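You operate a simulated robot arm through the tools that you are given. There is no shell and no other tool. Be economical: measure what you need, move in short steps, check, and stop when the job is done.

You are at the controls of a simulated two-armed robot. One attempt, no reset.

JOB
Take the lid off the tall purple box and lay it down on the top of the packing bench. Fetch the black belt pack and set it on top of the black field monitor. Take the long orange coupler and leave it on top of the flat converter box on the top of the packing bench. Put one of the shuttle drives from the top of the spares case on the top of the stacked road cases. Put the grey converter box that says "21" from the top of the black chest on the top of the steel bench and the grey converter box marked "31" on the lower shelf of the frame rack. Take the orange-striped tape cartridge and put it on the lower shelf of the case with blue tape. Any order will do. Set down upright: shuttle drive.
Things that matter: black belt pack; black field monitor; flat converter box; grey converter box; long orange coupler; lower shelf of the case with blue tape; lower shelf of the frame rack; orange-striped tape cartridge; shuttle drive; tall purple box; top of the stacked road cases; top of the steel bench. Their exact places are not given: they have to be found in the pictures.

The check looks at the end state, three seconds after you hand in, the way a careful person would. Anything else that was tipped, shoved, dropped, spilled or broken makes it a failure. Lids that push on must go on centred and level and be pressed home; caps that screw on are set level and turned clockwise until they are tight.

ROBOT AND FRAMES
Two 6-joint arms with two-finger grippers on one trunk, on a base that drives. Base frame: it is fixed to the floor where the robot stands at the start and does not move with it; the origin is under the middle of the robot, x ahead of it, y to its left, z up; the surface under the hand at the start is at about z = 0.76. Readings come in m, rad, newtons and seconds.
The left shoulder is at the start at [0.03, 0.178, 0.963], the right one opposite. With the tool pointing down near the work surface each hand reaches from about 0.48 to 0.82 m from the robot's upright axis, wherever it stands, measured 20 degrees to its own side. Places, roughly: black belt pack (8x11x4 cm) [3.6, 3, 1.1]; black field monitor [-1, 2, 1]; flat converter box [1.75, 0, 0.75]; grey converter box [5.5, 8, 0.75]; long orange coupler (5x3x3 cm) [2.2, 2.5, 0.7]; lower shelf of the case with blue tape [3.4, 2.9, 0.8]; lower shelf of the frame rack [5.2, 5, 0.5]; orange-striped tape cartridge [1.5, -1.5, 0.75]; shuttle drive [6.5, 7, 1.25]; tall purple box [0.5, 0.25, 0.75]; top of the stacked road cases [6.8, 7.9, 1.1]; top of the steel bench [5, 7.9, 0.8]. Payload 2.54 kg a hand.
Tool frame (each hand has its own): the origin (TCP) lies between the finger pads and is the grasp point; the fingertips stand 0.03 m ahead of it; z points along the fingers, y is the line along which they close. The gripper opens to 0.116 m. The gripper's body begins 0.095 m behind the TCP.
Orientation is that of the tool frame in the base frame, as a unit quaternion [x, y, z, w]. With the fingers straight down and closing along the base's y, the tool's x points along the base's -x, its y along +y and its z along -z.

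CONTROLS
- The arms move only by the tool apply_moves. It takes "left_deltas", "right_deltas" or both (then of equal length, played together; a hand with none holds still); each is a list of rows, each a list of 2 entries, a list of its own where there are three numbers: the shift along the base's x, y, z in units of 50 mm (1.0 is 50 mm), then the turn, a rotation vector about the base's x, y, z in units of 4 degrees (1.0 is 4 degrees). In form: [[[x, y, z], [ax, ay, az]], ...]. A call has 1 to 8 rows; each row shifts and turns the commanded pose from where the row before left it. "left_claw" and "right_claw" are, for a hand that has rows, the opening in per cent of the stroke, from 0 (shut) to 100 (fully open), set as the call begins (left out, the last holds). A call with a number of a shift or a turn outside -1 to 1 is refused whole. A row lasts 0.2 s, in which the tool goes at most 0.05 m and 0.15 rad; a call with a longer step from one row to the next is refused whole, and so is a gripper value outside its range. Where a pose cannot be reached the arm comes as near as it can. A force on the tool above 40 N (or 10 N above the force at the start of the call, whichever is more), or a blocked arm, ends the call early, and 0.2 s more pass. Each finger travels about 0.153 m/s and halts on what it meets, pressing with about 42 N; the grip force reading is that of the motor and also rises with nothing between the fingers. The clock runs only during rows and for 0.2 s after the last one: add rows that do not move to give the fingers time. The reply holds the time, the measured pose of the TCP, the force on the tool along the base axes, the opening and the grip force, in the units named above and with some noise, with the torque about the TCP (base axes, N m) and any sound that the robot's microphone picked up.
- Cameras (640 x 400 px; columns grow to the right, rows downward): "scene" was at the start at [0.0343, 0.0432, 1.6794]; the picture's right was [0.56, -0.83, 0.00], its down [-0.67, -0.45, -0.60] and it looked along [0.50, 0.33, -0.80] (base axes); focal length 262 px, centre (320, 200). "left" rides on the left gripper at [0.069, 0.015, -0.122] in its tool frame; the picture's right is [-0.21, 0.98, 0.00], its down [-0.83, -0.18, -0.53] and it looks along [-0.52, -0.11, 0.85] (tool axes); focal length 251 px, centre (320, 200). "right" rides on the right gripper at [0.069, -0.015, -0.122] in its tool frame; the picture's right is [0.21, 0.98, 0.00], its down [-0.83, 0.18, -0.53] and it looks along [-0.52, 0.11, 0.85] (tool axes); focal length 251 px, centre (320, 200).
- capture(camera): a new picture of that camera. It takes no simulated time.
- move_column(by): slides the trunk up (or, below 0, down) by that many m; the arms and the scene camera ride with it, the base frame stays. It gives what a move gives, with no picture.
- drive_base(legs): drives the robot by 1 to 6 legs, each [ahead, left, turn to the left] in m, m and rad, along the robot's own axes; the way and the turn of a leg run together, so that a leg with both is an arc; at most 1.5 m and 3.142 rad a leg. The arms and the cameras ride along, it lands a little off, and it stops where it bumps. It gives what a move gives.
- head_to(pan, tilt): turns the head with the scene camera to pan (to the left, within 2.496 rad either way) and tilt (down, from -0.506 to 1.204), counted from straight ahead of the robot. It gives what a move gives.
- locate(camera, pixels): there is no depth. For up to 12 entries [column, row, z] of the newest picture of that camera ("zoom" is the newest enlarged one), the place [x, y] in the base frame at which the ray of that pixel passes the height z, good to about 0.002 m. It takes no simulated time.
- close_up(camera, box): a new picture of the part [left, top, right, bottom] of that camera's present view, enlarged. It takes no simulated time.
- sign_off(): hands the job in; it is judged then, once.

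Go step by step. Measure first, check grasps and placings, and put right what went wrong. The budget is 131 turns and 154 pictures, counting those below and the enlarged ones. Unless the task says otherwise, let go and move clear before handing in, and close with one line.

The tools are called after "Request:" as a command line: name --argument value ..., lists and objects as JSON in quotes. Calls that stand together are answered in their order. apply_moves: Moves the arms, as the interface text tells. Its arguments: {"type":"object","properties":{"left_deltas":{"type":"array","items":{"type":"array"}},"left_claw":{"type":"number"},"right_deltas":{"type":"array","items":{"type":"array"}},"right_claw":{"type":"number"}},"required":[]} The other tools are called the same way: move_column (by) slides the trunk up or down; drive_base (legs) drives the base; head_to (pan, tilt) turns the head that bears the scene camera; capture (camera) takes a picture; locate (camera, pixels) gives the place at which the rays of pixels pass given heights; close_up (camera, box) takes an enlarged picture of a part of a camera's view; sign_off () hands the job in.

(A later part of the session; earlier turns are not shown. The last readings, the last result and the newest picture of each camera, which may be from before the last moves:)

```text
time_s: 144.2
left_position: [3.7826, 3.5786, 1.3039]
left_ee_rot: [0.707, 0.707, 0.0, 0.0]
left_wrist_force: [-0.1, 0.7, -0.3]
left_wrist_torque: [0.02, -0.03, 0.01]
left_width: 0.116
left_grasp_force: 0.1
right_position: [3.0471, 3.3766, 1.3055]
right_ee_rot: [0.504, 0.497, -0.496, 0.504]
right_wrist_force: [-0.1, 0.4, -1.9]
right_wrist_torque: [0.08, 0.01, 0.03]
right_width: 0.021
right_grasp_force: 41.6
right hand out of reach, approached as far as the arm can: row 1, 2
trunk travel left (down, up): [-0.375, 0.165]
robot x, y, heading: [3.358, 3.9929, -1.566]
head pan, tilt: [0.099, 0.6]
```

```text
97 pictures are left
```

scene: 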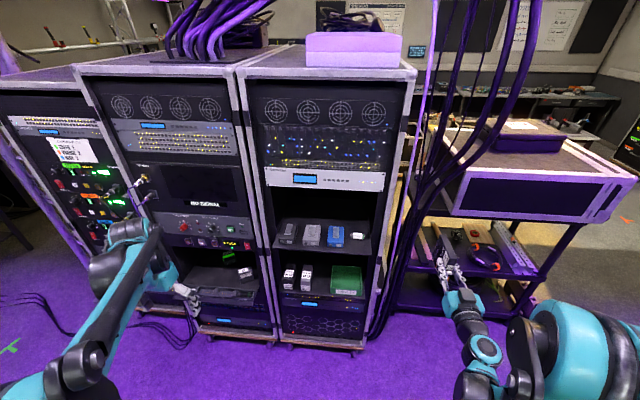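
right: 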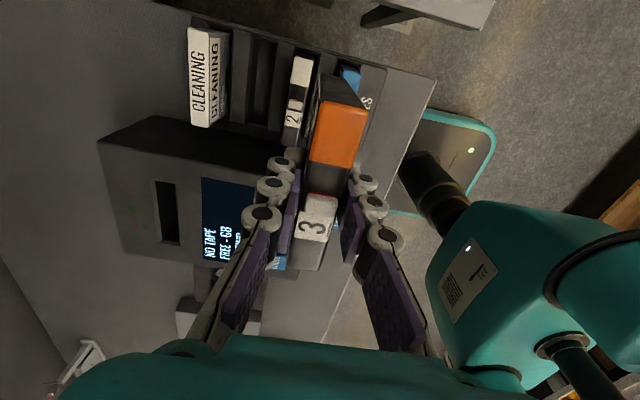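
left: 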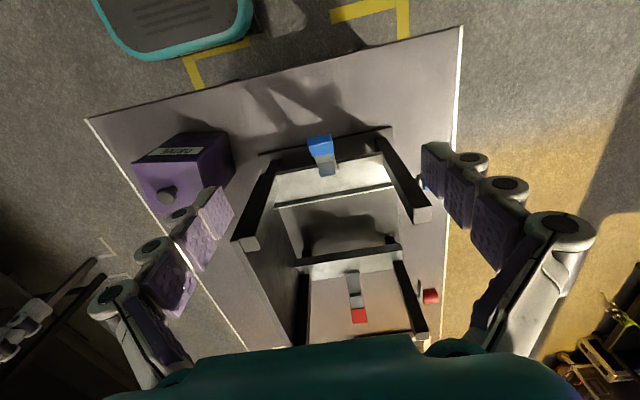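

The hand now points ahead with the cartridge. I lower the trunk and strafe left so the hand lines up with the gap at x≈3.455.

Request:
move_column --by -0.33

Request:
drive_base --legs '[[0, 0.4, 0]]'

Request:
head_to --pan -0.35 --tilt 0.5

Request:
capture --camera "scene"

Request:
capture --camera "right"

```text
time_s: 147.4
left_position: [3.7832, 3.5796, 0.974]
left_ee_rot: [0.708, 0.707, 0.0, 0.001]
left_wrist_force: [-0.9, 0.5, -0.4]
left_wrist_torque: [0.01, 0.0, -0.01]
left_width: 0.1159
left_grasp_force: 0.0
right_position: [3.0473, 3.377, 0.9751]
right_ee_rot: [0.504, 0.496, -0.496, 0.503]
right_wrist_force: [0.4, -0.2, -1.4]
right_wrist_torque: [0.12, 0.02, 0.0]
right_width: 0.0211
right_grasp_force: 41.7
trunk travel left (down, up): [-0.045, 0.495]
robot x, y, heading: [3.3594, 3.991, -1.57]
head pan, tilt: [0.099, 0.6]
```

```text
time_s: 149.9
left_position: [4.1832, 3.5817, 0.9734]
left_ee_rot: [0.706, 0.709, 0.0, 0.0]
left_wrist_force: [-0.1, 1.8, -0.4]
left_wrist_torque: [-0.02, 0.06, 0.02]
left_width: 0.116
left_grasp_force: 0.0
right_position: [3.4496, 3.3753, 0.9758]
right_ee_rot: [0.504, 0.497, -0.495, 0.504]
right_wrist_force: [0.5, 0.5, -3.4]
right_wrist_torque: [0.11, 0.03, -0.05]
right_width: 0.0212
right_grasp_force: 42.1
trunk travel left (down, up): [-0.045, 0.495]
robot x, y, heading: [3.7595, 3.9909, -1.565]
head pan, tilt: [0.099, 0.6]
```

```text
time_s: 150.8
left_position: [4.1834, 3.5814, 0.9737]
left_ee_rot: [0.706, 0.708, 0.0, 0.0]
left_wrist_force: [-0.1, 0.2, -0.1]
left_wrist_torque: [0.0, 0.01, 0.02]
left_width: 0.1158
left_grasp_force: 0.0
right_position: [3.4482, 3.3753, 0.9753]
right_ee_rot: [0.503, 0.497, -0.495, 0.504]
right_wrist_force: [0.6, 0.3, -1.7]
right_wrist_torque: [0.08, -0.02, 0.03]
right_width: 0.0211
right_grasp_force: 42.1
trunk travel left (down, up): [-0.045, 0.495]
robot x, y, heading: [3.7593, 3.9938, -1.569]
head pan, tilt: [-0.351, 0.499]
```

```text
96 pictures are left
```

scene: 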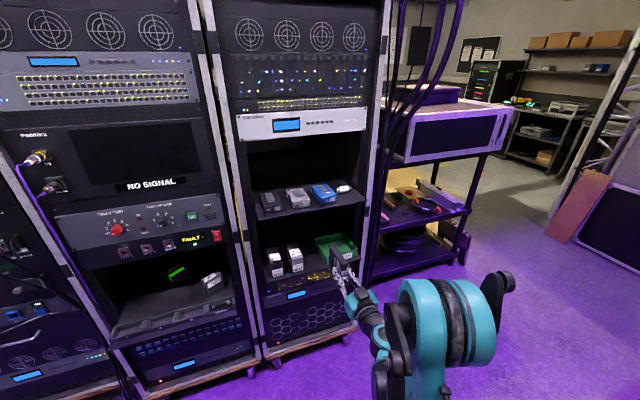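

```text
95 pictures are left
```

right: 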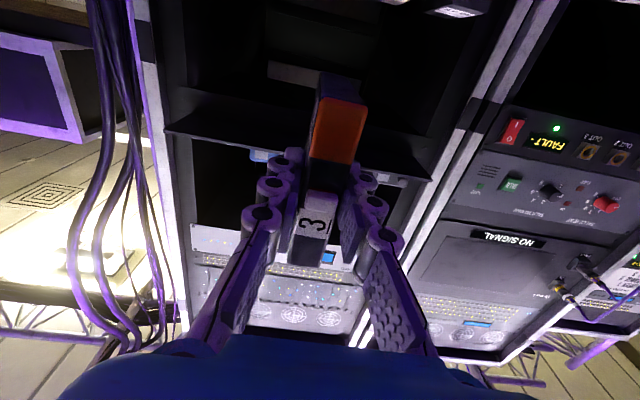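

Request:
close_up --camera "scene" --box '[240, 175, 390, 300]'

```text
3.20 times, centred on (315, 238) of scene
```

zoom: 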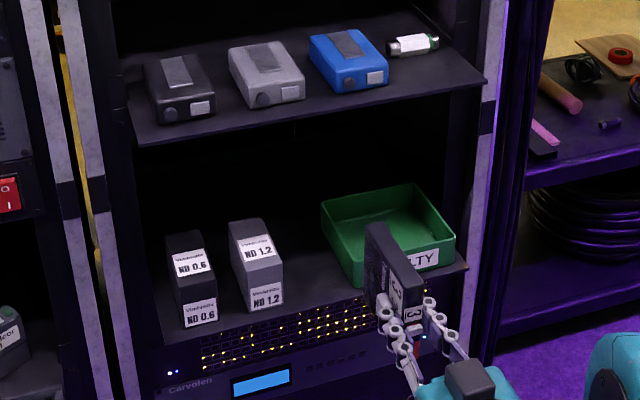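

Request:
locate --camera "zoom" --pixels '[[283, 303, 0.72], [283, 303, 0.76], [283, 303, 0.8], [355, 289, 0.72], [355, 289, 0.76], [355, 289, 0.8], [140, 147, 1.0], [140, 147, 1.05], [485, 80, 1.0], [485, 80, 1.05], [217, 325, 0.76], [468, 268, 0.76]]'

```text
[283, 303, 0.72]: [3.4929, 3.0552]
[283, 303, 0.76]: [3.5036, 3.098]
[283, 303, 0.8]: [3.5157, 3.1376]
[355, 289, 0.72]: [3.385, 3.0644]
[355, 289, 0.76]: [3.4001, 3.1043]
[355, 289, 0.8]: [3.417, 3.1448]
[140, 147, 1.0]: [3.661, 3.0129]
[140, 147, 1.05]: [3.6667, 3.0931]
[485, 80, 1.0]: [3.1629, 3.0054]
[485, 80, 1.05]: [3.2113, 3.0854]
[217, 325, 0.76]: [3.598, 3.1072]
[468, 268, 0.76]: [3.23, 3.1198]
```

The lower shelf is at z≈0.76, with a free gap x 3.398–3.504 and fronts at y≈3.10. I lower the hand to z 0.855 and then drive ahead 0.25 m.

Request:
apply_moves --right_deltas '[[[0.02, 0, -0.8], [0, 0, 0]], [[0.02, 0, -0.8], [0, 0, 0]], [[0.02, 0, -0.8], [0, 0, 0]], [[0, 0, 0], [0, 0, 0]]]'

Request:
drive_base --legs '[[0.24, 0, 0]]'

Request:
close_up --camera "scene" --box '[220, 180, 420, 360]'

Request:
capture --camera "right"

```text
time_s: 151.8
left_position: [4.1834, 3.5823, 0.9742]
left_ee_rot: [0.706, 0.708, 0.0, 0.0]
left_wrist_force: [-0.5, 0.3, 0.3]
left_wrist_torque: [-0.01, 0.0, 0.04]
left_width: 0.1161
left_grasp_force: 0.0
right_position: [3.4303, 3.3199, 0.9272]
right_ee_rot: [0.504, 0.498, -0.494, 0.505]
right_wrist_force: [0.1, 0.1, -2.4]
right_wrist_torque: [0.06, -0.04, 0.04]
right_width: 0.0211
right_grasp_force: 42.1
right hand out of reach, approached as far as the arm can: row 1, 2, 3
trunk travel left (down, up): [-0.045, 0.495]
robot x, y, heading: [3.7562, 3.9951, -1.57]
head pan, tilt: [-0.351, 0.499]
```

```text
time_s: 153.6
left_position: [4.1834, 3.3416, 0.9719]
left_ee_rot: [0.707, 0.708, 0.0, 0.0]
left_wrist_force: [0.8, -0.4, 0.0]
left_wrist_torque: [0.04, 0.0, 0.01]
left_width: 0.1157
left_grasp_force: 0.1
right_position: [3.4296, 3.0821, 0.9263]
right_ee_rot: [0.504, 0.498, -0.495, 0.504]
right_wrist_force: [0.2, 0.7, -2.0]
right_wrist_torque: [0.08, 0.0, 0.01]
right_width: 0.021
right_grasp_force: 42.1
trunk travel left (down, up): [-0.045, 0.495]
robot x, y, heading: [3.7582, 3.7514, -1.569]
head pan, tilt: [-0.351, 0.499]
```

```text
2.22 times, centred on (320, 270) of scene
```

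zoom: 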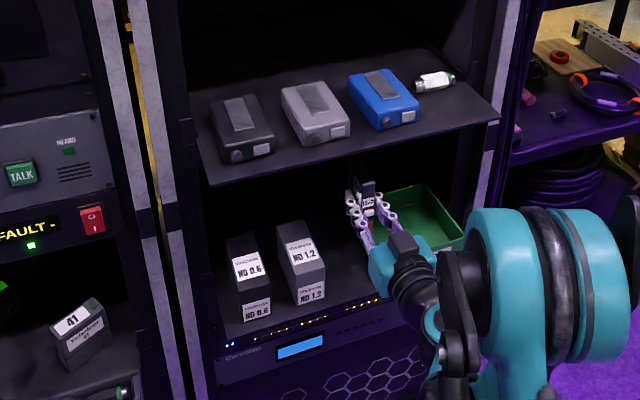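

```text
92 pictures are left
```

right: 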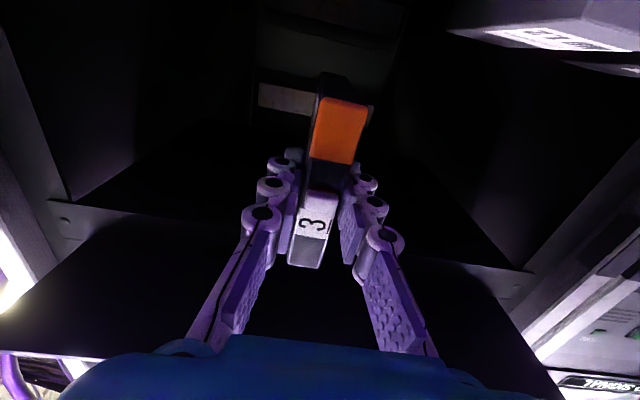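

Lowering in this posture ran out of reach (stopped at z 0.926), so the arm needs to be more extended. I back the base 0.2 m, lower the trunk fully and extend the arm.

Request:
drive_base --legs '[[-0.22, 0, 0]]'

Request:
move_column --by -0.045

Request:
apply_moves --right_deltas '[[[0, -0.6, 0], [0, 0, 0]], [[0, -0.6, 0], [0, 0, 0]], [[0, -0.6, 0], [0, 0, 0]], [[0, 0, 0], [0, 0, 0]]]'

```text
time_s: 155.3
left_position: [4.1825, 3.5633, 0.9742]
left_ee_rot: [0.707, 0.707, -0.001, 0.001]
left_wrist_force: [1.5, 1.0, 0.1]
left_wrist_torque: [0.01, 0.02, -0.02]
left_width: 0.1158
left_grasp_force: 0.1
right_position: [3.4288, 3.3023, 0.9281]
right_ee_rot: [0.504, 0.497, -0.495, 0.505]
right_wrist_force: [0.8, 0.6, -1.3]
right_wrist_torque: [0.1, -0.02, 0.02]
right_width: 0.0211
right_grasp_force: 42.3
trunk travel left (down, up): [-0.045, 0.495]
robot x, y, heading: [3.7593, 3.9741, -1.568]
head pan, tilt: [-0.351, 0.499]
```

```text
time_s: 156.1
left_position: [4.1827, 3.562, 0.9296]
left_ee_rot: [0.706, 0.709, 0.0, 0.0]
left_wrist_force: [-0.3, 0.2, -0.2]
left_wrist_torque: [0.0, -0.05, 0.02]
left_width: 0.1161
left_grasp_force: 0.1
right_position: [3.429, 3.3018, 0.8832]
right_ee_rot: [0.504, 0.497, -0.495, 0.504]
right_wrist_force: [0.3, 1.1, -2.0]
right_wrist_torque: [0.1, -0.02, 0.01]
right_width: 0.0212
right_grasp_force: 41.9
trunk travel left (down, up): [0.0, 0.54]
robot x, y, heading: [3.7611, 3.975, -1.566]
head pan, tilt: [-0.351, 0.499]
```

```text
time_s: 157.1
left_position: [4.1831, 3.5617, 0.9287]
left_ee_rot: [0.706, 0.708, 0.0, 0.0]
left_wrist_force: [0.8, 0.2, -0.3]
left_wrist_torque: [0.04, 0.0, 0.01]
left_width: 0.1158
left_grasp_force: 0.0
right_position: [3.4309, 3.2107, 0.883]
right_ee_rot: [0.504, 0.497, -0.495, 0.504]
right_wrist_force: [-0.2, -0.3, -1.7]
right_wrist_torque: [0.1, 0.02, -0.01]
right_width: 0.0213
right_grasp_force: 41.9
trunk travel left (down, up): [0.0, 0.54]
robot x, y, heading: [3.7586, 3.977, -1.569]
head pan, tilt: [-0.351, 0.499]
```

Request:
apply_moves --right_deltas '[[[0.2, 0, -0.2], [0, 0, 0]], [[0.2, 0, -0.2], [0, 0, 0]], [[0, 0, -0.2], [0, 0, 0]], [[0, 0, -0.2], [0, 0, 0]], [[0, 0, 0], [0, 0, 0]]]'

Request:
close_up --camera "scene" --box '[220, 180, 420, 300]'

```text
time_s: 158.3
left_position: [4.1819, 3.561, 0.9283]
left_ee_rot: [0.706, 0.708, 0.0, -0.001]
left_wrist_force: [-1.0, -0.8, 0.3]
left_wrist_torque: [0.01, -0.03, 0.0]
left_width: 0.116
left_grasp_force: 0.1
right_position: [3.4502, 3.2115, 0.8429]
right_ee_rot: [0.504, 0.498, -0.494, 0.504]
right_wrist_force: [0.7, -0.6, -2.2]
right_wrist_torque: [0.1, 0.02, -0.02]
right_width: 0.0211
right_grasp_force: 42.1
trunk travel left (down, up): [0.0, 0.54]
robot x, y, heading: [3.762, 3.9753, -1.567]
head pan, tilt: [-0.351, 0.499]
```

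```text
3.20 times, centred on (320, 240) of scene
```

zoom: 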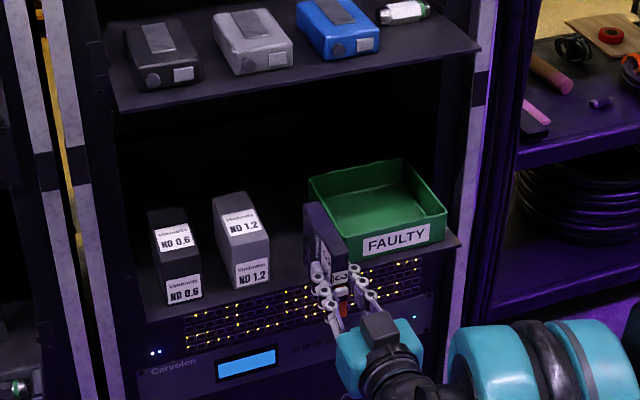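

The posture works at z 0.843. I drive ahead 0.14 m so the cartridge enters the gap.

Request:
drive_base --legs '[[0.14, 0, 0]]'

Request:
close_up --camera "scene" --box '[220, 200, 420, 325]'

Request:
capture --camera "right"

```text
time_s: 159.7
left_position: [4.184, 3.4216, 0.9274]
left_ee_rot: [0.707, 0.708, 0.0, 0.0]
left_wrist_force: [-0.4, 0.2, -0.9]
left_wrist_torque: [0.01, -0.03, 0.01]
left_width: 0.116
left_grasp_force: 0.0
right_position: [3.4507, 3.0681, 0.842]
right_ee_rot: [0.504, 0.498, -0.494, 0.504]
right_wrist_force: [-1.0, 0.0, -2.0]
right_wrist_torque: [0.08, 0.0, 0.0]
right_width: 0.0211
right_grasp_force: 42.4
trunk travel left (down, up): [0.0, 0.54]
robot x, y, heading: [3.7603, 3.8364, -1.568]
head pan, tilt: [-0.351, 0.499]
```

```text
3.20 times, centred on (320, 262) of scene
```

zoom: 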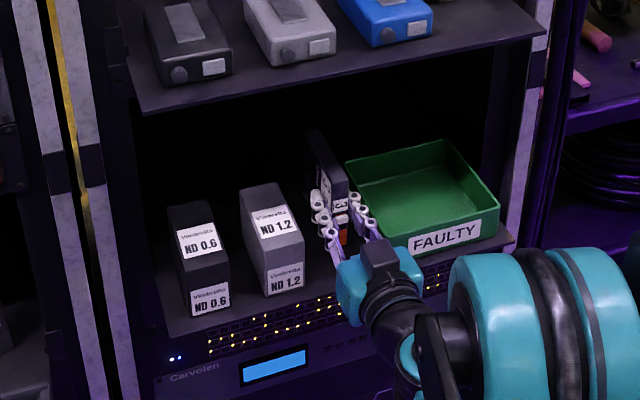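

```text
89 pictures are left
```

right: 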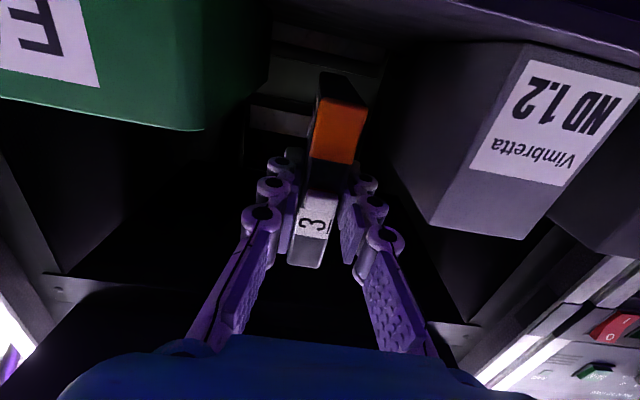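

The cartridge is between the ND 1.2 box and the bin. I lower gently to contact.

Request:
apply_moves --right_deltas '[[[0, 0, -0.2], [0, 0, 0]], [[0, 0, -0.16], [0, 0, 0]], [[0, 0, -0.1], [0, 0, 0]], [[0, 0, -0.06], [0, 0, 0]], [[0, 0, -0.06], [0, 0, 0]], [[0, 0, 0], [0, 0, 0]]]'

```text
time_s: 161.1
left_position: [4.1827, 3.4207, 0.929]
left_ee_rot: [0.707, 0.708, -0.001, 0.0]
left_wrist_force: [0.0, -0.7, -0.4]
left_wrist_torque: [0.0, -0.01, 0.0]
left_width: 0.1158
left_grasp_force: 0.1
right_position: [3.4505, 3.0701, 0.8136]
right_ee_rot: [0.504, 0.498, -0.494, 0.504]
right_wrist_force: [0.8, -0.4, -2.1]
right_wrist_torque: [0.11, -0.02, 0.0]
right_width: 0.0211
right_grasp_force: 41.9
trunk travel left (down, up): [0.0, 0.54]
robot x, y, heading: [3.7612, 3.8343, -1.571]
head pan, tilt: [-0.351, 0.499]
```

Request:
apply_moves --right_deltas '[[[0, 0, -0.06], [0, 0, 0]], [[0, 0, -0.06], [0, 0, 0]], [[0, 0, -0.06], [0, 0, 0]], [[0, 0, -0.06], [0, 0, 0]], [[0, 0, 0], [0, 0, 0]]]'

Request:
close_up --camera "scene" --box '[260, 210, 400, 310]'

```text
time_s: 162.3
left_position: [4.1852, 3.4231, 0.9295]
left_ee_rot: [0.707, 0.707, -0.002, 0.002]
left_wrist_force: [0.3, -0.4, -0.6]
left_wrist_torque: [0.01, 0.02, 0.0]
left_width: 0.1161
left_grasp_force: 0.0
right_position: [3.4524, 3.0725, 0.8038]
right_ee_rot: [0.503, 0.497, -0.495, 0.505]
right_wrist_force: [-1.0, -0.5, 29.9]
right_wrist_torque: [-0.85, 0.36, -0.02]
right_width: 0.0214
right_grasp_force: 41.6
trunk travel left (down, up): [0.0, 0.54]
robot x, y, heading: [3.7622, 3.8309, -1.566]
head pan, tilt: [-0.351, 0.499]
```

```text
4.00 times, centred on (330, 260) of scene
```

zoom: 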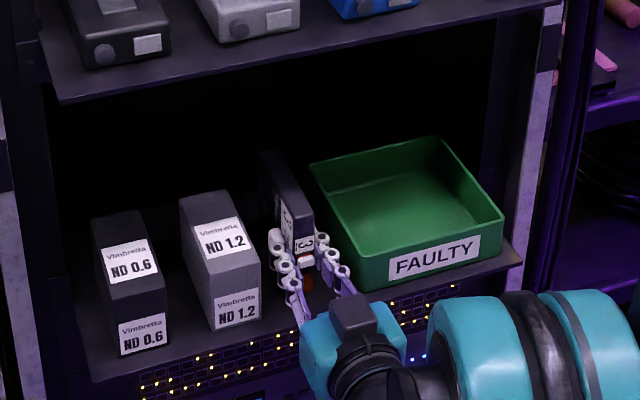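

Contact at z≈0.805 with 30 N. I ease up 2 mm and open moderately.

Request:
apply_moves --right_deltas '[[[0, 0, 0.05], [0, 0, 0]], [[0, 0, 0], [0, 0, 0]]]'

Request:
apply_moves --right_deltas '[[[0, 0, 0], [0, 0, 0]], [[0, 0, 0], [0, 0, 0]], [[0, 0, 0], [0, 0, 0]]]' --right_claw 42

Request:
close_up --camera "scene" --box '[260, 210, 400, 310]'

Request:
capture --camera "right"

```text
time_s: 162.9
left_position: [4.1847, 3.4223, 0.9281]
left_ee_rot: [0.706, 0.708, -0.001, 0.0]
left_wrist_force: [-0.2, -0.1, -0.9]
left_wrist_torque: [-0.03, -0.01, 0.01]
left_width: 0.116
left_grasp_force: 0.1
right_position: [3.451, 3.0707, 0.8047]
right_ee_rot: [0.503, 0.497, -0.496, 0.503]
right_wrist_force: [-0.8, 3.5, 5.7]
right_wrist_torque: [-0.52, 0.06, 0.04]
right_width: 0.021
right_grasp_force: 41.7
trunk travel left (down, up): [0.0, 0.54]
robot x, y, heading: [3.7611, 3.834, -1.568]
head pan, tilt: [-0.351, 0.499]
```

```text
time_s: 163.7
left_position: [4.1842, 3.4207, 0.9283]
left_ee_rot: [0.707, 0.707, 0.0, 0.0]
left_wrist_force: [0.6, -1.3, -0.3]
left_wrist_torque: [0.03, 0.03, 0.01]
left_width: 0.1159
left_grasp_force: 0.0
right_position: [3.4512, 3.0698, 0.8037]
right_ee_rot: [0.504, 0.498, -0.494, 0.504]
right_wrist_force: [0.5, 0.6, 1.4]
right_wrist_torque: [-0.01, -0.01, -0.01]
right_width: 0.0488
right_grasp_force: 0.0
trunk travel left (down, up): [0.0, 0.54]
robot x, y, heading: [3.7601, 3.8377, -1.566]
head pan, tilt: [-0.351, 0.499]
```

```text
4.00 times, centred on (330, 260) of scene
```

zoom: 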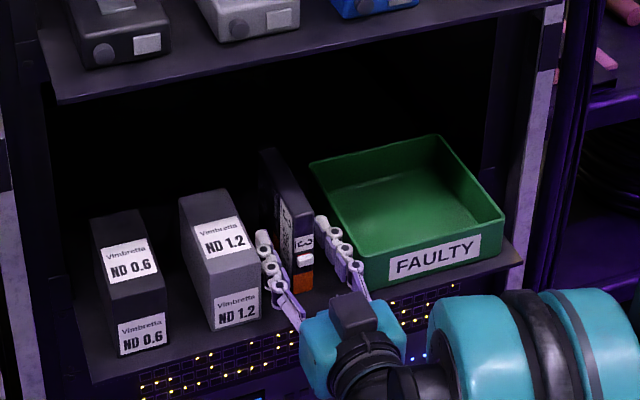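

```text
86 pictures are left
```

right: 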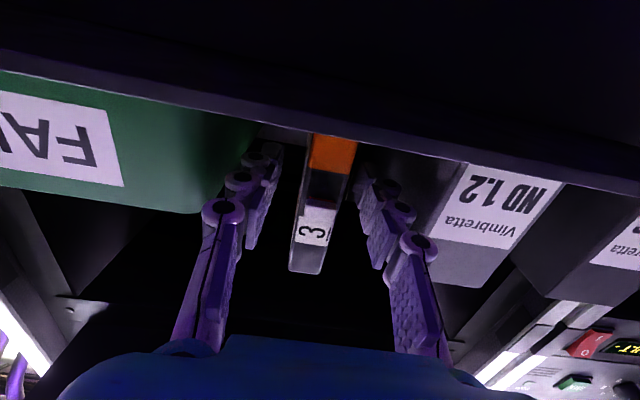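

The cartridge stands alone on the lower shelf. I back straight out, raise the trunk for the upper shelf, and strafe left towards the black belt pack.

Request:
drive_base --legs '[[-0.26, 0, 0]]'

Request:
move_column --by 0.3

Request:
drive_base --legs '[[0, 0.15, 0]]'

Request:
capture --camera "scene"

Request:
close_up --camera "scene" --box '[200, 180, 360, 300]'

```text
time_s: 165.5
left_position: [4.1818, 3.6798, 0.9286]
left_ee_rot: [0.708, 0.706, 0.0, 0.0]
left_wrist_force: [0.3, -0.4, -0.1]
left_wrist_torque: [-0.03, -0.01, 0.02]
left_width: 0.116
left_grasp_force: 0.1
right_position: [3.4463, 3.331, 0.8045]
right_ee_rot: [0.505, 0.496, -0.496, 0.503]
right_wrist_force: [-0.8, -0.4, 0.3]
right_wrist_torque: [0.01, 0.0, 0.0]
right_width: 0.049
right_grasp_force: 0.0
trunk travel left (down, up): [0.0, 0.54]
robot x, y, heading: [3.7636, 4.0923, -1.569]
head pan, tilt: [-0.351, 0.499]
```

```text
time_s: 168.5
left_position: [4.1814, 3.6785, 1.2292]
left_ee_rot: [0.708, 0.706, -0.001, 0.0]
left_wrist_force: [-0.1, -0.7, 0.2]
left_wrist_torque: [-0.02, 0.03, -0.03]
left_width: 0.1163
left_grasp_force: 0.0
right_position: [3.4471, 3.3303, 1.1041]
right_ee_rot: [0.505, 0.496, -0.497, 0.502]
right_wrist_force: [0.5, -0.2, 0.2]
right_wrist_torque: [0.02, -0.06, -0.02]
right_width: 0.0489
right_grasp_force: 0.1
trunk travel left (down, up): [-0.3, 0.24]
robot x, y, heading: [3.7617, 4.0913, -1.575]
head pan, tilt: [-0.351, 0.499]
```

```text
time_s: 169.9
left_position: [4.3315, 3.6785, 1.2274]
left_ee_rot: [0.708, 0.706, 0.0, 0.0]
left_wrist_force: [0.5, 0.2, 0.1]
left_wrist_torque: [-0.02, 0.06, -0.03]
left_width: 0.1161
left_grasp_force: 0.2
right_position: [3.5959, 3.3302, 1.1054]
right_ee_rot: [0.505, 0.496, -0.497, 0.502]
right_wrist_force: [0.8, 0.6, -1.0]
right_wrist_torque: [0.03, -0.01, -0.04]
right_width: 0.0489
right_grasp_force: 0.1
trunk travel left (down, up): [-0.3, 0.24]
robot x, y, heading: [3.9073, 4.0927, -1.574]
head pan, tilt: [-0.351, 0.499]
```

```text
85 pictures are left
```

scene: 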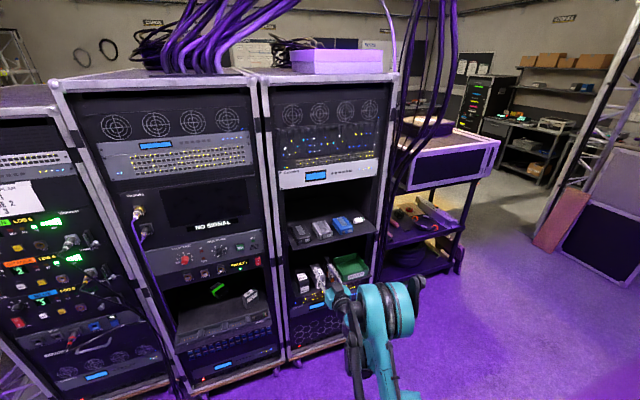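

```text
3.33 times, centred on (280, 240) of scene
```

zoom: 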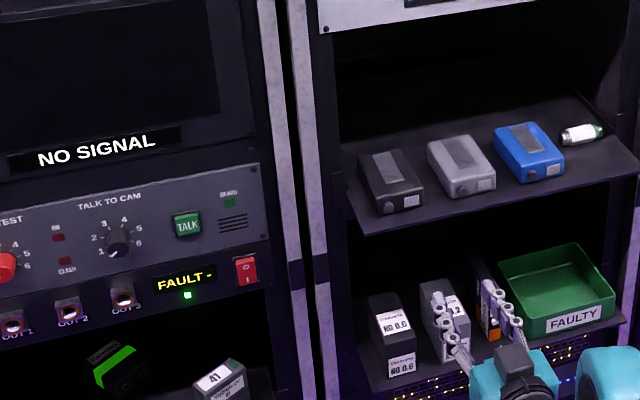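

Request:
locate --camera "zoom" --pixels '[[376, 216, 1.055], [424, 206, 1.055], [449, 199, 1.055], [496, 188, 1.055], [372, 197, 1.095], [423, 187, 1.095], [358, 159, 1.095], [399, 149, 1.095], [430, 142, 1.095], [450, 182, 1.095]]'

```text
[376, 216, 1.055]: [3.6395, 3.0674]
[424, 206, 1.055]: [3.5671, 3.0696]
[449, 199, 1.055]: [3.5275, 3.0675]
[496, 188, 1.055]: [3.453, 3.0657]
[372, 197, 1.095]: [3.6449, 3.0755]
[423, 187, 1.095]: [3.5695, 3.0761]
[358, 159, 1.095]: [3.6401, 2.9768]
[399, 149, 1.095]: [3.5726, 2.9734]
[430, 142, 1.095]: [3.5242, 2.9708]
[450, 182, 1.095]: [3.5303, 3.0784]
```

The black pack spans x 3.568–3.642, y 2.97–3.07, top z≈1.09; the grey neighbour starts at 3.53. I set the opening to 9.2 cm, lower to z≈1.077 and drive up close.

Request:
apply_moves --right_deltas '[[[0.1, 0, -0.3], [0, 0, 0]], [[0, 0, -0.28], [0, 0, 0]], [[0, 0, 0], [0, 0, 0]]]' --right_claw 79

Request:
drive_base --legs '[[0.17, 0, 0]]'

Request:
capture --camera "right"

Request:
close_up --camera "scene" --box '[200, 180, 360, 300]'

```text
time_s: 170.7
left_position: [4.3299, 3.6777, 1.2276]
left_ee_rot: [0.708, 0.706, 0.0, 0.0]
left_wrist_force: [0.1, 0.1, -0.4]
left_wrist_torque: [-0.01, -0.02, 0.02]
left_width: 0.1166
left_grasp_force: 0.1
right_position: [3.5996, 3.3305, 1.075]
right_ee_rot: [0.505, 0.496, -0.496, 0.503]
right_wrist_force: [-1.2, -0.6, -0.5]
right_wrist_torque: [-0.01, 0.01, 0.02]
right_width: 0.0918
right_grasp_force: 0.1
trunk travel left (down, up): [-0.3, 0.24]
robot x, y, heading: [3.9097, 4.0931, -1.573]
head pan, tilt: [-0.351, 0.499]
```

```text
time_s: 172.2
left_position: [4.329, 3.5083, 1.2275]
left_ee_rot: [0.709, 0.706, -0.001, 0.0]
left_wrist_force: [-1.2, 0.4, 0.3]
left_wrist_torque: [0.05, 0.02, 0.0]
left_width: 0.116
left_grasp_force: 0.1
right_position: [3.5988, 3.1611, 1.0732]
right_ee_rot: [0.505, 0.496, -0.496, 0.502]
right_wrist_force: [-0.3, -0.6, -0.1]
right_wrist_torque: [-0.01, 0.03, 0.0]
right_width: 0.0918
right_grasp_force: 0.2
trunk travel left (down, up): [-0.3, 0.24]
robot x, y, heading: [3.9061, 3.9217, -1.577]
head pan, tilt: [-0.351, 0.499]
```

```text
83 pictures are left
```

right: 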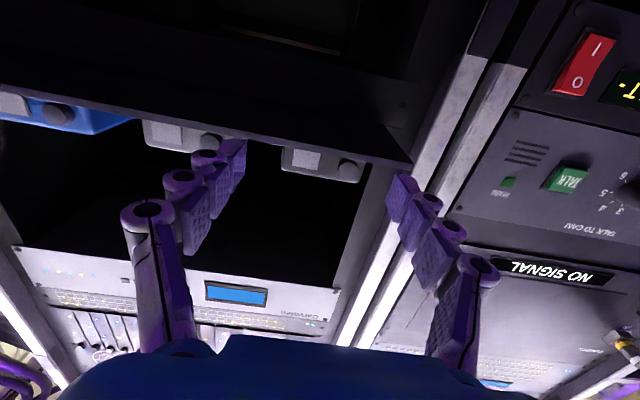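

```text
3.33 times, centred on (280, 240) of scene
```

zoom: 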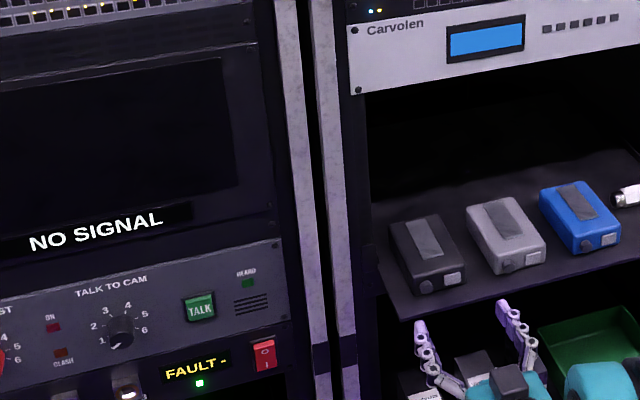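

The fingers straddle the pack symmetrically (pack 282–363, tips 235/400). I raise 8 mm for shelf clearance and drive in the last 0.13 m.

Request:
apply_moves --right_deltas '[[[0.03, 0, 0.16], [0, 0, 0]], [[0, 0, 0], [0, 0, 0]]]'

Request:
drive_base --legs '[[0.06, 0, 0]]'

Request:
capture --camera "right"

Request:
close_up --camera "scene" --box '[220, 200, 380, 320]'

```text
time_s: 172.8
left_position: [4.3287, 3.5086, 1.2273]
left_ee_rot: [0.708, 0.706, 0.0, 0.0]
left_wrist_force: [-0.1, -0.6, -0.1]
left_wrist_torque: [0.01, 0.01, 0.0]
left_width: 0.116
left_grasp_force: 0.0
right_position: [3.6, 3.1606, 1.0834]
right_ee_rot: [0.505, 0.496, -0.496, 0.502]
right_wrist_force: [-0.3, -0.1, 0.2]
right_wrist_torque: [0.0, 0.0, 0.01]
right_width: 0.0915
right_grasp_force: 0.0
trunk travel left (down, up): [-0.3, 0.24]
robot x, y, heading: [3.9094, 3.9226, -1.574]
head pan, tilt: [-0.351, 0.499]
```

```text
time_s: 173.7
left_position: [4.3296, 3.4476, 1.228]
left_ee_rot: [0.709, 0.705, 0.0, 0.0]
left_wrist_force: [-0.7, 0.2, -0.3]
left_wrist_torque: [0.07, 0.01, 0.01]
left_width: 0.1162
left_grasp_force: 0.1
right_position: [3.5998, 3.1018, 1.0823]
right_ee_rot: [0.506, 0.496, -0.496, 0.502]
right_wrist_force: [0.1, -0.2, -1.0]
right_wrist_torque: [-0.02, 0.02, 0.0]
right_width: 0.0916
right_grasp_force: 0.1
trunk travel left (down, up): [-0.3, 0.24]
robot x, y, heading: [3.9072, 3.8626, -1.574]
head pan, tilt: [-0.351, 0.499]
```

```text
81 pictures are left
```

right: 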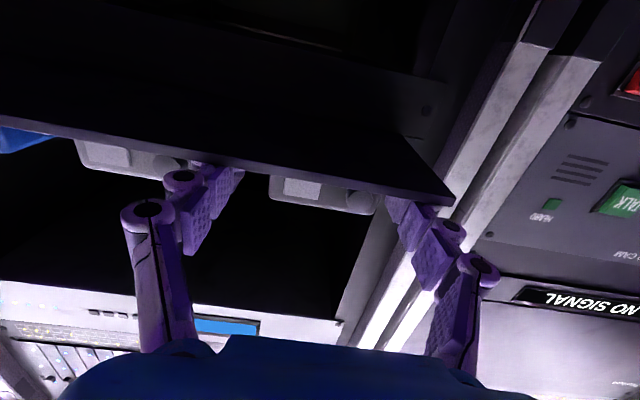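

```text
3.33 times, centred on (300, 260) of scene
```

zoom: 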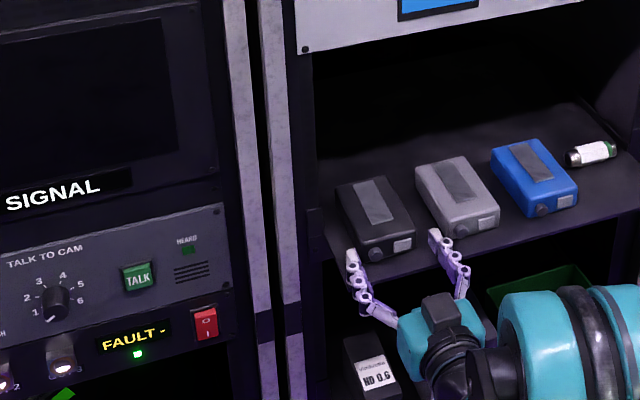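

The shelf edge occludes the fingertips from below, so they are above the shelf. I advance 7 cm and close.

Request:
drive_base --legs '[[0.065, 0, 0]]'

Request:
apply_moves --right_deltas '[[[0, 0, 0], [0, 0, 0]], [[0, 0, 0], [0, 0, 0]], [[0, 0, 0], [0, 0, 0]]]' --right_claw 0

Request:
close_up --camera "scene" --box '[220, 200, 380, 320]'

```text
time_s: 174.7
left_position: [4.3284, 3.3824, 1.2271]
left_ee_rot: [0.708, 0.706, 0.0, 0.0]
left_wrist_force: [-0.8, -0.6, 0.5]
left_wrist_torque: [0.05, 0.02, 0.04]
left_width: 0.1161
left_grasp_force: 0.1
right_position: [3.6001, 3.0359, 1.0821]
right_ee_rot: [0.506, 0.496, -0.496, 0.502]
right_wrist_force: [0.1, 3.1, 5.7]
right_wrist_torque: [-0.13, 0.38, -0.21]
right_width: 0.0916
right_grasp_force: 0.3
trunk travel left (down, up): [-0.3, 0.24]
robot x, y, heading: [3.9097, 3.8009, -1.573]
head pan, tilt: [-0.351, 0.499]
```

```text
time_s: 175.5
left_position: [4.3289, 3.3838, 1.2288]
left_ee_rot: [0.708, 0.706, 0.0, 0.0]
left_wrist_force: [-0.2, 0.1, -0.1]
left_wrist_torque: [0.01, -0.02, 0.0]
left_width: 0.116
left_grasp_force: 0.0
right_position: [3.5996, 3.0365, 1.0828]
right_ee_rot: [0.505, 0.497, -0.495, 0.503]
right_wrist_force: [-0.9, 0.0, -0.4]
right_wrist_torque: [0.02, -0.01, 0.03]
right_width: 0.0712
right_grasp_force: 41.8
trunk travel left (down, up): [-0.3, 0.24]
robot x, y, heading: [3.9085, 3.7967, -1.574]
head pan, tilt: [-0.351, 0.499]
```

```text
3.33 times, centred on (300, 260) of scene
```

zoom: 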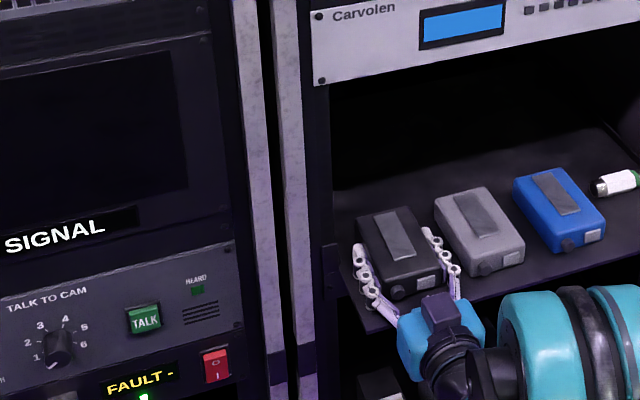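

The black pack is gripped (width 7.1 cm, 42 N). I lift it 4 cm and back off.

Request:
apply_moves --right_deltas '[[[0, 0, 0.2], [0, 0, 0]], [[0, 0, 0.3], [0, 0, 0]], [[0, 0, 0.3], [0, 0, 0]], [[0, 0, 0], [0, 0, 0]]]'

Request:
drive_base --legs '[[-0.35, 0, 0]]'

Request:
close_up --camera "scene" --box '[220, 180, 420, 330]'

Request:
capture --camera "right"

```text
time_s: 176.5
left_position: [4.3287, 3.3836, 1.228]
left_ee_rot: [0.708, 0.706, 0.0, 0.0]
left_wrist_force: [-0.8, -0.2, -0.4]
left_wrist_torque: [0.01, 0.01, -0.01]
left_width: 0.1162
left_grasp_force: 0.1
right_position: [3.6009, 3.0358, 1.1229]
right_ee_rot: [0.505, 0.497, -0.496, 0.503]
right_wrist_force: [-0.3, -1.1, -2.3]
right_wrist_torque: [0.01, -0.01, 0.0]
right_width: 0.071
right_grasp_force: 42.0
trunk travel left (down, up): [-0.3, 0.24]
robot x, y, heading: [3.9099, 3.7978, -1.574]
head pan, tilt: [-0.351, 0.499]
```

```text
time_s: 178.8
left_position: [4.3302, 3.7349, 1.2284]
left_ee_rot: [0.708, 0.706, 0.0, 0.0]
left_wrist_force: [0.2, 0.5, -0.7]
left_wrist_torque: [-0.01, 0.0, -0.01]
left_width: 0.1159
left_grasp_force: 0.1
right_position: [3.6022, 3.3852, 1.1238]
right_ee_rot: [0.504, 0.497, -0.496, 0.503]
right_wrist_force: [0.2, -1.0, -2.6]
right_wrist_torque: [0.02, -0.01, 0.02]
right_width: 0.0712
right_grasp_force: 41.5
trunk travel left (down, up): [-0.3, 0.24]
robot x, y, heading: [3.908, 4.1453, -1.573]
head pan, tilt: [-0.351, 0.499]
```

```text
2.67 times, centred on (320, 255) of scene
```

zoom: 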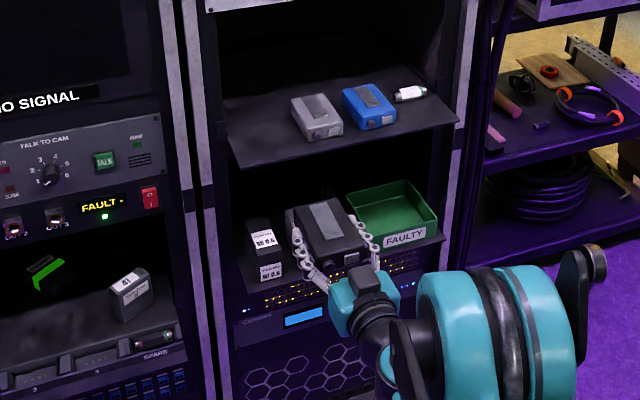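

```text
77 pictures are left
```

right: 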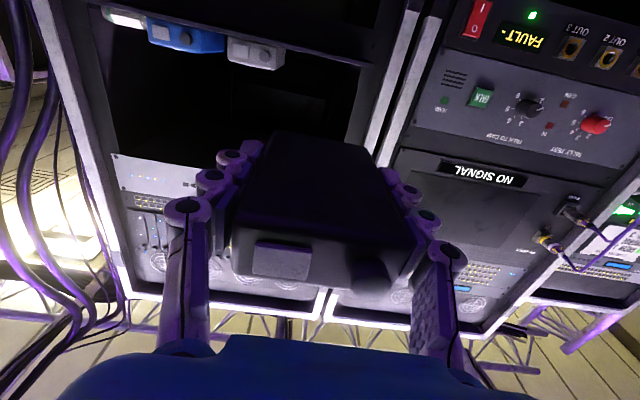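

Pack held securely. Next the coupler on the cart: I go west along the aisle, south past the cart, and turn to face the cart's south side.

Request:
drive_base --legs '[[0, -1.5, 0], [0, -1.1, 0], [1.4, 0, 0], [1.25, 0, 0], [0, 0, 3.14], [0, -1.05, 0]]'

Request:
head_to --pan 0.1 --tilt 0.6

Request:
capture --camera "scene"

```text
time_s: 213.6
left_position: [1.2552, 1.876, 1.2295]
left_ee_rot: [0.718, -0.696, -0.002, 0.0]
left_wrist_force: [-0.2, -0.4, -0.3]
left_wrist_torque: [0.04, 0.01, -0.01]
left_width: 0.1162
left_grasp_force: 0.1
right_position: [1.9629, 2.2487, 1.1236]
right_ee_rot: [-0.508, 0.492, 0.516, 0.483]
right_wrist_force: [-2.1, 2.6, 1.8]
right_wrist_torque: [-0.25, -0.07, -0.12]
right_width: 0.0713
right_grasp_force: 41.8
trunk travel left (down, up): [-0.3, 0.24]
robot x, y, heading: [1.6896, 1.4756, 1.602]
head pan, tilt: [-0.351, 0.499]
stopped in leg 6: the force on the tool passed its limit at 79 N (the readings are from after the stop); the commanded pose is now the measured one
```

```text
time_s: 214.5
left_position: [1.2536, 1.8772, 1.2274]
left_ee_rot: [0.718, -0.696, 0.0, 0.0]
left_wrist_force: [0.2, 0.2, 0.3]
left_wrist_torque: [0.0, 0.02, 0.0]
left_width: 0.1159
left_grasp_force: 0.0
right_position: [1.9632, 2.2491, 1.1231]
right_ee_rot: [-0.508, 0.493, 0.516, 0.482]
right_wrist_force: [-5.7, -0.4, 0.9]
right_wrist_torque: [-0.25, 0.04, -0.52]
right_width: 0.071
right_grasp_force: 41.8
trunk travel left (down, up): [-0.3, 0.24]
robot x, y, heading: [1.6906, 1.4771, 1.602]
head pan, tilt: [0.099, 0.6]
```

```text
76 pictures are left
```

scene: 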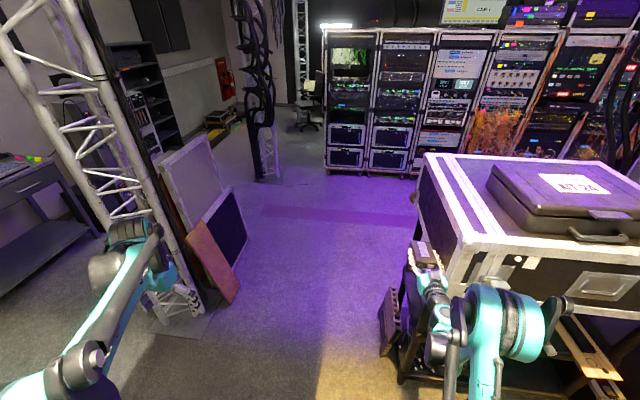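

The held pack bumped the case on the cart (x≈2.0). I move away immediately and inspect.

Request:
drive_base --legs '[[0, 0.15, 0], [-0.35, 0, 0]]'

Request:
capture --camera "right"

Request:
head_to --pan -0.5 --tilt 0.5

Request:
capture --camera "scene"

```text
time_s: 217.7
left_position: [1.1143, 1.53, 1.2286]
left_ee_rot: [0.717, -0.697, -0.002, 0.0]
left_wrist_force: [-0.2, 0.2, 0.2]
left_wrist_torque: [0.02, 0.01, -0.01]
left_width: 0.1159
left_grasp_force: 0.1
right_position: [1.8225, 1.8994, 1.124]
right_ee_rot: [-0.507, 0.493, 0.515, 0.484]
right_wrist_force: [0.9, 0.1, -2.4]
right_wrist_torque: [-0.03, -0.03, 0.02]
right_width: 0.0712
right_grasp_force: 42.0
trunk travel left (down, up): [-0.3, 0.24]
robot x, y, heading: [1.5462, 1.1265, 1.6]
head pan, tilt: [0.099, 0.6]
```

```text
75 pictures are left
```

right: 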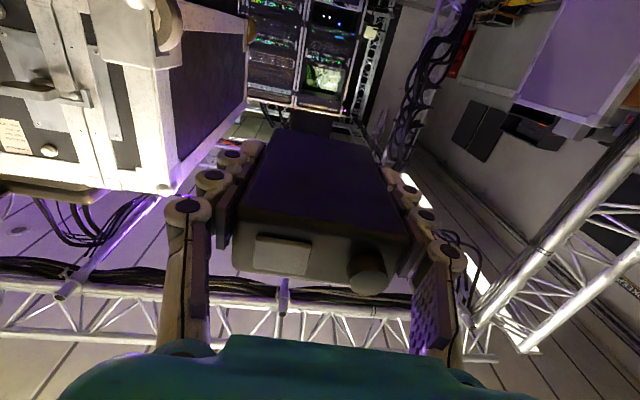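

```text
time_s: 218.7
left_position: [1.1123, 1.5302, 1.2285]
left_ee_rot: [0.717, -0.697, 0.0, 0.001]
left_wrist_force: [0.0, -0.8, -0.7]
left_wrist_torque: [0.02, 0.03, 0.01]
left_width: 0.1162
left_grasp_force: 0.1
right_position: [1.8217, 1.9017, 1.1236]
right_ee_rot: [-0.507, 0.494, 0.515, 0.483]
right_wrist_force: [-0.2, -0.5, -1.8]
right_wrist_torque: [-0.03, -0.01, -0.01]
right_width: 0.0712
right_grasp_force: 42.1
trunk travel left (down, up): [-0.3, 0.24]
robot x, y, heading: [1.5499, 1.1292, 1.607]
head pan, tilt: [-0.499, 0.499]
```

```text
74 pictures are left
```

scene: 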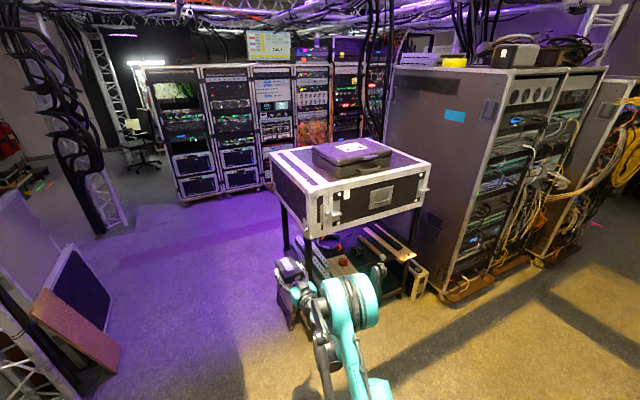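

The case and pack look undisturbed. I zoom on the cart's shelf to find the coupler.

Request:
close_up --camera "scene" --box '[270, 180, 440, 310]'

Request:
locate --camera "scene" --pixels '[[320, 237, 0.9], [428, 205, 0.9], [272, 180, 0.9]]'

```text
3.08 times, centred on (355, 245) of scene
```

zoom: 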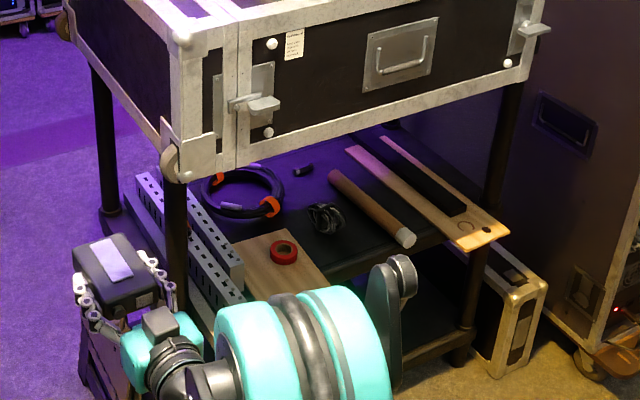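

```text
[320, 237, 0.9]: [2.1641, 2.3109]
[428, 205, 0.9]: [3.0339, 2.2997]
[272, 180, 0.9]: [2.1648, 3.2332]
```

The only orange pieces on the shelf are at the cable loop (zoom (270,207) and (215,180)). I retract the right hand and move in front of the cart to look closer.

Request:
apply_moves --right_deltas '[[[0, -0.4, 0.5], [0, 0, 0]], [[0, -0.4, 0.5], [0, 0, 0]], [[0, -0.4, 0.5], [0, 0, 0]], [[0.4, -0.4, 0.4], [0, 0, 0]], [[0.4, -0.4, 0.3], [0, 0, 0]], [[0.4, -0.2, 0.3], [0, 0, 0]]]'

Request:
drive_base --legs '[[0, -0.85, -0.035], [0.35, 0, 0]]'

Request:
head_to --pan 0.2 --tilt 0.75

Request:
capture --camera "scene"

Request:
capture --camera "left"

```text
time_s: 220.1
left_position: [1.1143, 1.5295, 1.23]
left_ee_rot: [0.718, -0.696, -0.001, 0.001]
left_wrist_force: [0.0, 0.2, -0.8]
left_wrist_torque: [0.02, 0.03, 0.01]
left_width: 0.1157
left_grasp_force: 0.1
right_position: [1.8844, 1.7886, 1.2471]
right_ee_rot: [-0.507, 0.493, 0.516, 0.483]
right_wrist_force: [0.5, -0.6, -2.2]
right_wrist_torque: [-0.03, 0.01, 0.0]
right_width: 0.0712
right_grasp_force: 42.0
trunk travel left (down, up): [-0.3, 0.24]
robot x, y, heading: [1.5508, 1.127, 1.602]
head pan, tilt: [-0.499, 0.499]
```

```text
time_s: 226.3
left_position: [1.9793, 1.8847, 1.2283]
left_ee_rot: [-0.7, 0.714, 0.003, 0.0]
left_wrist_force: [0.0, 0.6, -0.1]
left_wrist_torque: [-0.02, -0.04, 0.03]
left_width: 0.1161
left_grasp_force: 0.1
right_position: [2.7625, 2.099, 1.2479]
right_ee_rot: [-0.494, 0.506, 0.503, 0.497]
right_wrist_force: [-1.1, -16.1, -0.2]
right_wrist_torque: [0.13, 0.17, 0.58]
right_width: 0.0714
right_grasp_force: 42.1
trunk travel left (down, up): [-0.3, 0.24]
robot x, y, heading: [2.3904, 1.4639, 1.549]
head pan, tilt: [-0.499, 0.499]
stopped in leg 2: the force on the tool passed its limit at 86 N (the readings are from after the stop); the commanded pose is now the measured one
```

```text
time_s: 227.4
left_position: [1.9786, 1.8838, 1.2294]
left_ee_rot: [-0.7, 0.715, 0.002, 0.0]
left_wrist_force: [-0.1, 0.1, -0.7]
left_wrist_torque: [-0.01, 0.03, 0.0]
left_width: 0.1163
left_grasp_force: 0.0
right_position: [2.7623, 2.099, 1.2484]
right_ee_rot: [-0.493, 0.507, 0.502, 0.497]
right_wrist_force: [-2.1, -26.6, -9.7]
right_wrist_torque: [-0.17, -0.24, 1.04]
right_width: 0.0716
right_grasp_force: 42.5
trunk travel left (down, up): [-0.3, 0.24]
robot x, y, heading: [2.3939, 1.4653, 1.547]
head pan, tilt: [0.201, 0.75]
```

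```text
72 pictures are left
```

scene: 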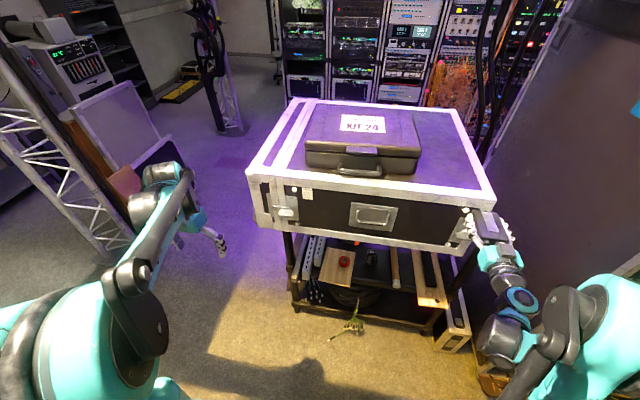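

```text
71 pictures are left
```

left: 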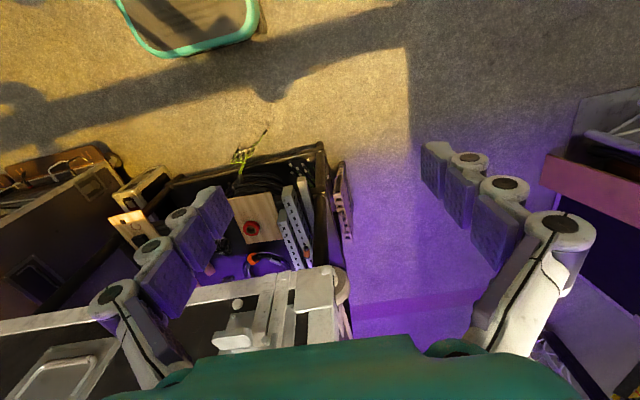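

I touched the case again (it is taller than I assumed); I back off at once and re-check its corners.

Request:
drive_base --legs '[[-0.3, 0, 0.02]]'

Request:
capture --camera "scene"

Request:
close_up --camera "left" --box '[100, 130, 360, 300]'

Request:
close_up --camera "scene" --box '[270, 190, 500, 330]'

```text
time_s: 229.5
left_position: [1.9683, 1.5754, 1.2277]
left_ee_rot: [0.709, -0.706, -0.002, 0.0]
left_wrist_force: [0.0, 0.0, 0.2]
left_wrist_torque: [0.08, 0.01, -0.01]
left_width: 0.116
left_grasp_force: 0.0
right_position: [2.7444, 1.8096, 1.2473]
right_ee_rot: [-0.501, 0.5, 0.509, 0.49]
right_wrist_force: [0.1, -0.8, -2.0]
right_wrist_torque: [0.04, 0.02, -0.01]
right_width: 0.0714
right_grasp_force: 41.7
trunk travel left (down, up): [-0.3, 0.24]
robot x, y, heading: [2.3931, 1.1639, 1.575]
head pan, tilt: [0.201, 0.75]
```

```text
70 pictures are left
```

scene: 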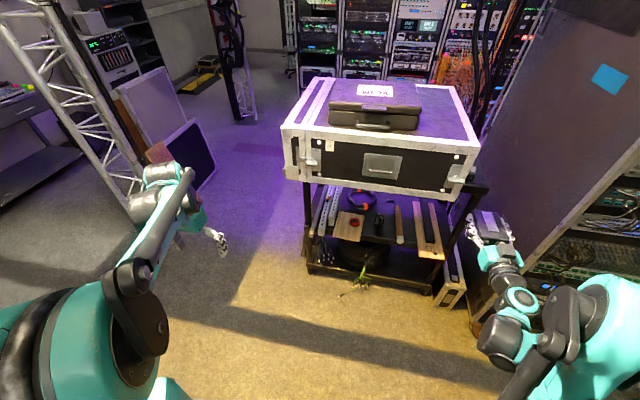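

```text
2.35 times, centred on (230, 215) of left
```

zoom: 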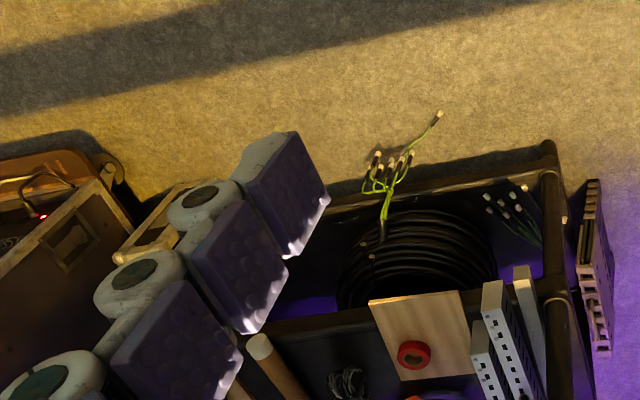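

```text
2.78 times, centred on (385, 260) of scene
```

zoom: 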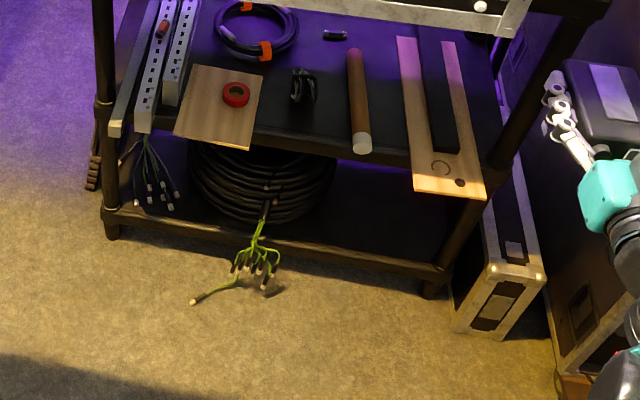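

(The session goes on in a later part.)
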